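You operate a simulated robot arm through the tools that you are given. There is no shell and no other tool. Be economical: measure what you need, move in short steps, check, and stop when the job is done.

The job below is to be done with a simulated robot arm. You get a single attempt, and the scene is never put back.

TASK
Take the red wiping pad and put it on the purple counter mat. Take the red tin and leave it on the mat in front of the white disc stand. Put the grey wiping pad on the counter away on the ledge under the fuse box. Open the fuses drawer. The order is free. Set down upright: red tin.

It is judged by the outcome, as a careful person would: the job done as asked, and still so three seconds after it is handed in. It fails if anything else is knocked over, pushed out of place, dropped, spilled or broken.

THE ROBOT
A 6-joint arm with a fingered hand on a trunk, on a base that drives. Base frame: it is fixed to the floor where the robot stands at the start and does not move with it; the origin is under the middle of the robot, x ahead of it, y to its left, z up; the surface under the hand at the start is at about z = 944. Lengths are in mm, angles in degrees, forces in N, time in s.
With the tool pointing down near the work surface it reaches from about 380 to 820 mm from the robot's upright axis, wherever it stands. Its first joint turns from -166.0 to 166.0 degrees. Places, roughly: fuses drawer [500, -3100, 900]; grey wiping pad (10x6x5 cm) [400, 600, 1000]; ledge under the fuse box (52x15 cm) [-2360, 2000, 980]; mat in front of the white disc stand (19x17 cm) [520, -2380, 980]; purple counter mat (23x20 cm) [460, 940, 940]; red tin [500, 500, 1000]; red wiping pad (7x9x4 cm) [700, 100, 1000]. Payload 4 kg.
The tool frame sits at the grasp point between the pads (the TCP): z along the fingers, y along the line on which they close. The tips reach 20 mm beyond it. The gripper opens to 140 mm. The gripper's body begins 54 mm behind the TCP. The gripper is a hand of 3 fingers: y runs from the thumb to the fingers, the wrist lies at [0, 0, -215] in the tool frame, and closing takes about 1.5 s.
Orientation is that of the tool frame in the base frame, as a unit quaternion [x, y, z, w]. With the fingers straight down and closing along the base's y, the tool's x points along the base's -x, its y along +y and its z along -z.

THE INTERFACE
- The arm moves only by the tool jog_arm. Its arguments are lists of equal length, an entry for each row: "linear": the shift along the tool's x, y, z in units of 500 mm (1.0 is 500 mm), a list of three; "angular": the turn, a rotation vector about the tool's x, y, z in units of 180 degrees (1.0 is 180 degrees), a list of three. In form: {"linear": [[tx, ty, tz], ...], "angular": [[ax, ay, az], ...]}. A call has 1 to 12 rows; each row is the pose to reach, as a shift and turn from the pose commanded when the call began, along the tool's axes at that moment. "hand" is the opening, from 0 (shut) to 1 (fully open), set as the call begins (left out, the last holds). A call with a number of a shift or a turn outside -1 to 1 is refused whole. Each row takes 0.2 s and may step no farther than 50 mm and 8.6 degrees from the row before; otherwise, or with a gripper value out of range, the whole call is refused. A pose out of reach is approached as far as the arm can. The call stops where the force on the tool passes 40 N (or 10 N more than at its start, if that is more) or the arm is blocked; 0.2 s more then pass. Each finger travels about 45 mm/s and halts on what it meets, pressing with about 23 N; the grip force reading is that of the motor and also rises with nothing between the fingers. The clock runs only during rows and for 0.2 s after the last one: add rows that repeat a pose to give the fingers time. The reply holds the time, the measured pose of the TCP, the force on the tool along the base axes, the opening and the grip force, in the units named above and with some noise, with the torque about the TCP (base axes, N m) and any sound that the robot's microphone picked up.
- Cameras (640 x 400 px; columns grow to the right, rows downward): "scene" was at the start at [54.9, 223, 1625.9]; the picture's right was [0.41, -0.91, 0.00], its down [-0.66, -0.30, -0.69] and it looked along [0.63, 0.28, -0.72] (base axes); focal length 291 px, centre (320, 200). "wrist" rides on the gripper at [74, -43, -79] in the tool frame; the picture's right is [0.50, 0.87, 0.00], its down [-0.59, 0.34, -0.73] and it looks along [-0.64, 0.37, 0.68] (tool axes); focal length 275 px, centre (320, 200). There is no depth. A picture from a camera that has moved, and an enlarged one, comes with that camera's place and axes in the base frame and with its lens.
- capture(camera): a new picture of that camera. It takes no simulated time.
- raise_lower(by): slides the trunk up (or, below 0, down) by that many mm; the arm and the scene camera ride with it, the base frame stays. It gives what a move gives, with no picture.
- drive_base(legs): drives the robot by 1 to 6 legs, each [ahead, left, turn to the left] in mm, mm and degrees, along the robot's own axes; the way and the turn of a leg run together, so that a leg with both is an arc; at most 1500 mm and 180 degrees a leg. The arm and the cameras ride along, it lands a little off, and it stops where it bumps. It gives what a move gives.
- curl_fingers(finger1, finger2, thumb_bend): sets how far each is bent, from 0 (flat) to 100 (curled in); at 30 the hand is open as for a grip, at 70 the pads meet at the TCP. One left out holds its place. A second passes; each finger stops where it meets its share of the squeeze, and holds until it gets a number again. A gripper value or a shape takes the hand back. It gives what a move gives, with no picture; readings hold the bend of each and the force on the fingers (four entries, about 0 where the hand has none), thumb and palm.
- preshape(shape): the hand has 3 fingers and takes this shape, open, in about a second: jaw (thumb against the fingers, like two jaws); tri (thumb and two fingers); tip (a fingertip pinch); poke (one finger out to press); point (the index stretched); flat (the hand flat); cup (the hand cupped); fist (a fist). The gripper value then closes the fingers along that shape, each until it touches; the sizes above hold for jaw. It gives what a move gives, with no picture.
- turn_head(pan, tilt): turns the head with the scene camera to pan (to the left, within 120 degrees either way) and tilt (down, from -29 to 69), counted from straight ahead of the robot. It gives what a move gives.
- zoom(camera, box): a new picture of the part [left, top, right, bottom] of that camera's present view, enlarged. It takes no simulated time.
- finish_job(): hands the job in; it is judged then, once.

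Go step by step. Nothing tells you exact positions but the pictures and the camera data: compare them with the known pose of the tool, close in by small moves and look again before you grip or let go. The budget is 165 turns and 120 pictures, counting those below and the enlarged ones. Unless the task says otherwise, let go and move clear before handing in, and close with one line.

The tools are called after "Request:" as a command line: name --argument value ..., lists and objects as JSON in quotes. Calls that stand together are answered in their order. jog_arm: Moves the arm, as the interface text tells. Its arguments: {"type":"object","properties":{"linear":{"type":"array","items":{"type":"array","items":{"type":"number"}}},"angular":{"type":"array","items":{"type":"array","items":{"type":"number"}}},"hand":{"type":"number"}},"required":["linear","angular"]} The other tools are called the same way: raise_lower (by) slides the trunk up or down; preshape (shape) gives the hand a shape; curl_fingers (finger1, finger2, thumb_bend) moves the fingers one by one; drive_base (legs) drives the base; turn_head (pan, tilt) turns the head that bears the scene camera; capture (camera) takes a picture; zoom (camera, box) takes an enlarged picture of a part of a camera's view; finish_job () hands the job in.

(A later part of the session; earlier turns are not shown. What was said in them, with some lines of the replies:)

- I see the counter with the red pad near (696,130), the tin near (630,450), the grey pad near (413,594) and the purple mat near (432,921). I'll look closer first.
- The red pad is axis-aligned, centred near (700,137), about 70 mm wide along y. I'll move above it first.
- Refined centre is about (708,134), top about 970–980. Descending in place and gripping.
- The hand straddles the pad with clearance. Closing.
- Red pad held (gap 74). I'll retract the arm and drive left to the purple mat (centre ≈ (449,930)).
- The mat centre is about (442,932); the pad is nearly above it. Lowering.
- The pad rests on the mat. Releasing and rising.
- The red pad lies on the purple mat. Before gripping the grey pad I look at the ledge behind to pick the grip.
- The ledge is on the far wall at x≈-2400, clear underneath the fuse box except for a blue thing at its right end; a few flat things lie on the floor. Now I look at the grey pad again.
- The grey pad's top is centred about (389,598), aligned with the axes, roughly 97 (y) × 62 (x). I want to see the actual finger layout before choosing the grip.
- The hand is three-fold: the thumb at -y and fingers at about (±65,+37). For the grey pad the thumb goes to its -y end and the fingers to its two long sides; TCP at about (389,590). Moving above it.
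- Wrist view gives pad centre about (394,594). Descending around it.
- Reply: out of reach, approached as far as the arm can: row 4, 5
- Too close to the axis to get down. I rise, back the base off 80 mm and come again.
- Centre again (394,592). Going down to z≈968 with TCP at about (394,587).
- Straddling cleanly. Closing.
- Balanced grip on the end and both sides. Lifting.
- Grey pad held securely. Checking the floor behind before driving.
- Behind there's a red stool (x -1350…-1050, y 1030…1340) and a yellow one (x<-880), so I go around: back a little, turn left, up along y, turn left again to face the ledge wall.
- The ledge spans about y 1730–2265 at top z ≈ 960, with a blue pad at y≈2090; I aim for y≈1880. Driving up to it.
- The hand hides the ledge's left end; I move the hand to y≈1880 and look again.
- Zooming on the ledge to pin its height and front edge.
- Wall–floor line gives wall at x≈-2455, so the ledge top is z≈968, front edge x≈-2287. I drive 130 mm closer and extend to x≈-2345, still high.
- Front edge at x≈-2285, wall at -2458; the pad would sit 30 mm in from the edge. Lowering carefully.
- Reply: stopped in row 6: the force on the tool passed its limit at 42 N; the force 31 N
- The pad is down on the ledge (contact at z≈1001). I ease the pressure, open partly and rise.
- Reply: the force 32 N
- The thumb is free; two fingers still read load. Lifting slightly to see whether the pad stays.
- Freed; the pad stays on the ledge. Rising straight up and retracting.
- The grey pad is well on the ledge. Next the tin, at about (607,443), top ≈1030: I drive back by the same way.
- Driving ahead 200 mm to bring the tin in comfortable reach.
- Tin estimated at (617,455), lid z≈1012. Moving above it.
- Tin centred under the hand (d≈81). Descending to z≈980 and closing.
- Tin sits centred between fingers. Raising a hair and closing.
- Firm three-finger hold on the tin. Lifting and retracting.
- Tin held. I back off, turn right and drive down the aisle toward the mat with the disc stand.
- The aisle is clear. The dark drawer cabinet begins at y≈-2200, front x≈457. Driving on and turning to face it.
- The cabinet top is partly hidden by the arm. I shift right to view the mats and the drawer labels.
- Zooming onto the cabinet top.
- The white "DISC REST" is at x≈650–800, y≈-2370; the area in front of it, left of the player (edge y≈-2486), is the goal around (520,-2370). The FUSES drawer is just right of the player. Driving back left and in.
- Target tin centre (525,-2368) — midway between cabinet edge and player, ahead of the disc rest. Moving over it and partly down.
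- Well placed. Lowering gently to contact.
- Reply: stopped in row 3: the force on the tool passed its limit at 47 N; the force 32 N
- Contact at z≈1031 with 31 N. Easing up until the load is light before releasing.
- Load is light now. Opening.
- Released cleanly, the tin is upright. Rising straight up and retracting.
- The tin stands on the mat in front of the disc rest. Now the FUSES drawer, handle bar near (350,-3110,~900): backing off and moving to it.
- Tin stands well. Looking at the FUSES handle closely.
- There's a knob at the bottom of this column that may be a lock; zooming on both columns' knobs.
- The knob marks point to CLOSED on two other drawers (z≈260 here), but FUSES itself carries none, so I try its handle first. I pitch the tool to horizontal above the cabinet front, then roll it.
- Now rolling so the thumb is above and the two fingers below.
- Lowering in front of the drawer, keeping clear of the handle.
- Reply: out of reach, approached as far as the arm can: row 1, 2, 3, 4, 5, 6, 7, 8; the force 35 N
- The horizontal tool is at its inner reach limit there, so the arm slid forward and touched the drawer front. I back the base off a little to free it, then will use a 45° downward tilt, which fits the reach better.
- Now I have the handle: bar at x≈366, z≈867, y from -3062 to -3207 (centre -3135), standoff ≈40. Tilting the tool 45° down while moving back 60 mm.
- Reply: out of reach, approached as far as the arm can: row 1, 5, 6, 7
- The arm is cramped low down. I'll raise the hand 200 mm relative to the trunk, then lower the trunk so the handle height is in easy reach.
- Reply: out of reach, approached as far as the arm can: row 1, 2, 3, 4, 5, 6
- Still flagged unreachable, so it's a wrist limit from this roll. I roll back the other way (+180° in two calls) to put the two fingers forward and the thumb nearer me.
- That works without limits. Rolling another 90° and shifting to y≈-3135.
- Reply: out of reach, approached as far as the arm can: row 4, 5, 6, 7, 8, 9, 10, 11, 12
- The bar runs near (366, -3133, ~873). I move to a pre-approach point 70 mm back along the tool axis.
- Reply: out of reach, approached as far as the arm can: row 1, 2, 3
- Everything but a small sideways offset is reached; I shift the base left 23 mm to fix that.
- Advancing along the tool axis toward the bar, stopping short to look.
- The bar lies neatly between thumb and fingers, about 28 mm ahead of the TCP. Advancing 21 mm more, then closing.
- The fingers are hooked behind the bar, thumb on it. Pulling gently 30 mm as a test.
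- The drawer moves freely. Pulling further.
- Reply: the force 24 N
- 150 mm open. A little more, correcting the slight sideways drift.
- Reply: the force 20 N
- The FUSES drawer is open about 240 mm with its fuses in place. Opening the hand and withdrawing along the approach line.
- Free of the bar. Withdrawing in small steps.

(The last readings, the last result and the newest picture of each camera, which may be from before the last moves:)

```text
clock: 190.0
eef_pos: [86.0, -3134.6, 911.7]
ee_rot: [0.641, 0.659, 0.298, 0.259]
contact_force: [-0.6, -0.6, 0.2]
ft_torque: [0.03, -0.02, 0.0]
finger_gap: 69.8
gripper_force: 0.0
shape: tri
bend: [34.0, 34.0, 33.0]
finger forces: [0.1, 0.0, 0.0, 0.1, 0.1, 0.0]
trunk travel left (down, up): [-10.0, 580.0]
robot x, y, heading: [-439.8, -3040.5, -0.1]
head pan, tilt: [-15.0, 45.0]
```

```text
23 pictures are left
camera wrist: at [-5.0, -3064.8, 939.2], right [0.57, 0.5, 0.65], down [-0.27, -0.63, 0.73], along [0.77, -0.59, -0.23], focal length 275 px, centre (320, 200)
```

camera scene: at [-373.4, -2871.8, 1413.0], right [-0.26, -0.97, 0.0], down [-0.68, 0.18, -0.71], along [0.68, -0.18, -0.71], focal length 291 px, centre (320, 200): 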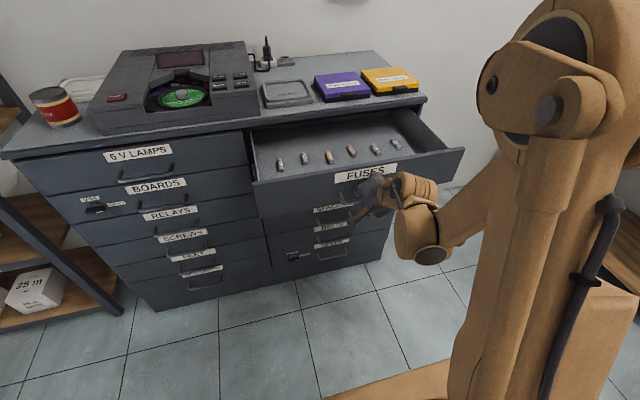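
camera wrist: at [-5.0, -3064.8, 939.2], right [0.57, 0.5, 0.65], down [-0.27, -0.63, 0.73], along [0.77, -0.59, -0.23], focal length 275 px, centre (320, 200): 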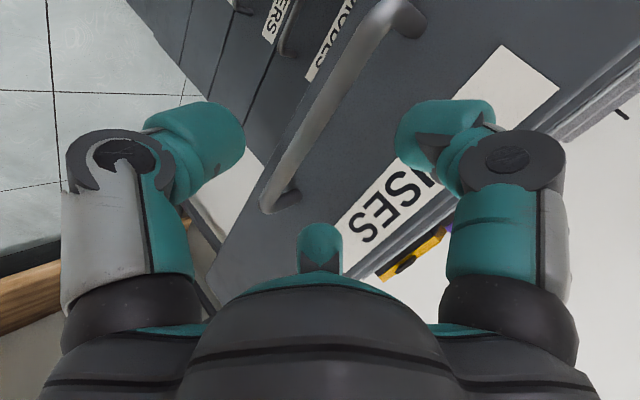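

Clear of the bar. I raise the trunk to lift the hand well away, then check the whole cabinet.

Request:
raise_lower --by 250

Request:
turn_head --pan 10 --tilt 45

Request:
capture --camera "scene"

```text
clock: 192.6
eef_pos: [87.1, -3133.6, 1163.9]
ee_rot: [0.639, 0.66, 0.299, 0.257]
contact_force: [-0.6, -0.6, -0.2]
ft_torque: [0.02, 0.03, 0.0]
finger_gap: 69.5
gripper_force: 0.1
shape: tri
bend: [34.0, 34.0, 33.0]
finger forces: [0.0, 0.0, 0.0, 0.1, 0.1, 0.0]
trunk travel left (down, up): [-260.0, 330.0]
robot x, y, heading: [-435.2, -3037.2, -0.1]
head pan, tilt: [-15.0, 45.0]
```

```text
clock: 193.4
eef_pos: [87.2, -3134.6, 1162.9]
ee_rot: [0.639, 0.66, 0.298, 0.258]
contact_force: [-0.4, 0.1, 0.2]
ft_torque: [0.02, -0.01, 0.0]
finger_gap: 69.4
gripper_force: 0.1
shape: tri
bend: [34.0, 34.0, 33.0]
finger forces: [0.0, 0.0, 0.0, 0.0, 0.0, 0.1]
trunk travel left (down, up): [-260.0, 330.0]
robot x, y, heading: [-433.6, -3039.2, 0.0]
head pan, tilt: [10.0, 45.0]
```

```text
22 pictures are left
camera scene: at [-373.6, -2835.4, 1663.0], right [0.17, -0.98, 0.0], down [-0.7, -0.12, -0.71], along [0.7, 0.12, -0.71], focal length 291 px, centre (320, 200)
```

scene: 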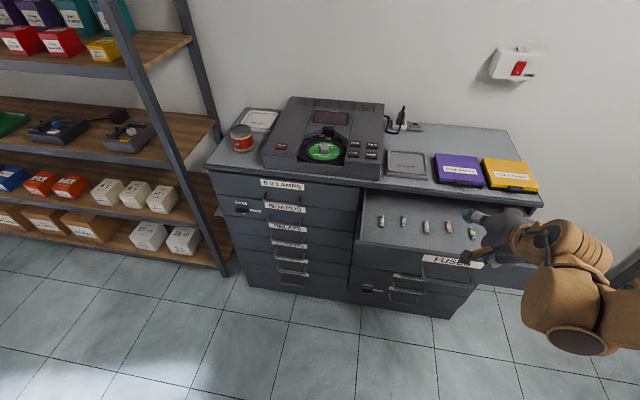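

The drawer stays open and the tin stands. One last zoom at the tin and disc rest.

Request:
zoom --camera "scene" --box '[200, 90, 320, 180]'

```text
4.44 times, centred on (260, 135) of scene
camera zoom: at [-373.6, -2835.4, 1663.0], right [0.17, -0.98, 0.0], down [-0.7, -0.12, -0.71], along [0.7, 0.12, -0.71], focal length 1293 px, centre (587, 489)
```

zoom: 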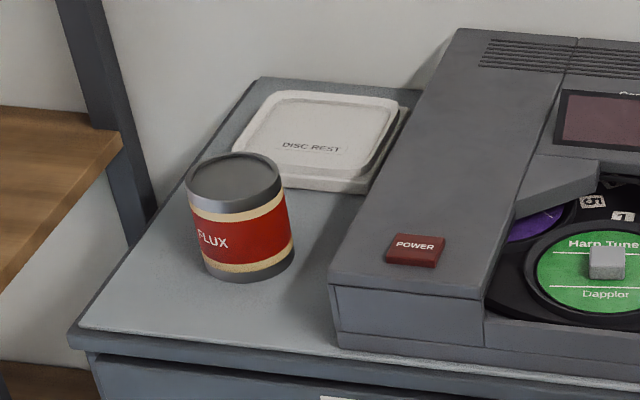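

The red pad is on the purple mat, the grey pad is on the ledge, the tin is upright in front of the disc rest, and the fuses drawer is open. The hand is clear, so I'm handing in.

Request:
finish_job

```text
The job is handed in.
```

The job is handed in: the red pad is on the purple counter mat, the grey pad is on the ledge under the fuse box, the red tin stands upright in front of the white disc stand, and the fuses drawer is open about 240 mm. While reaching for the drawer, the hand pressed its front at about 35 N; I saw no damage.
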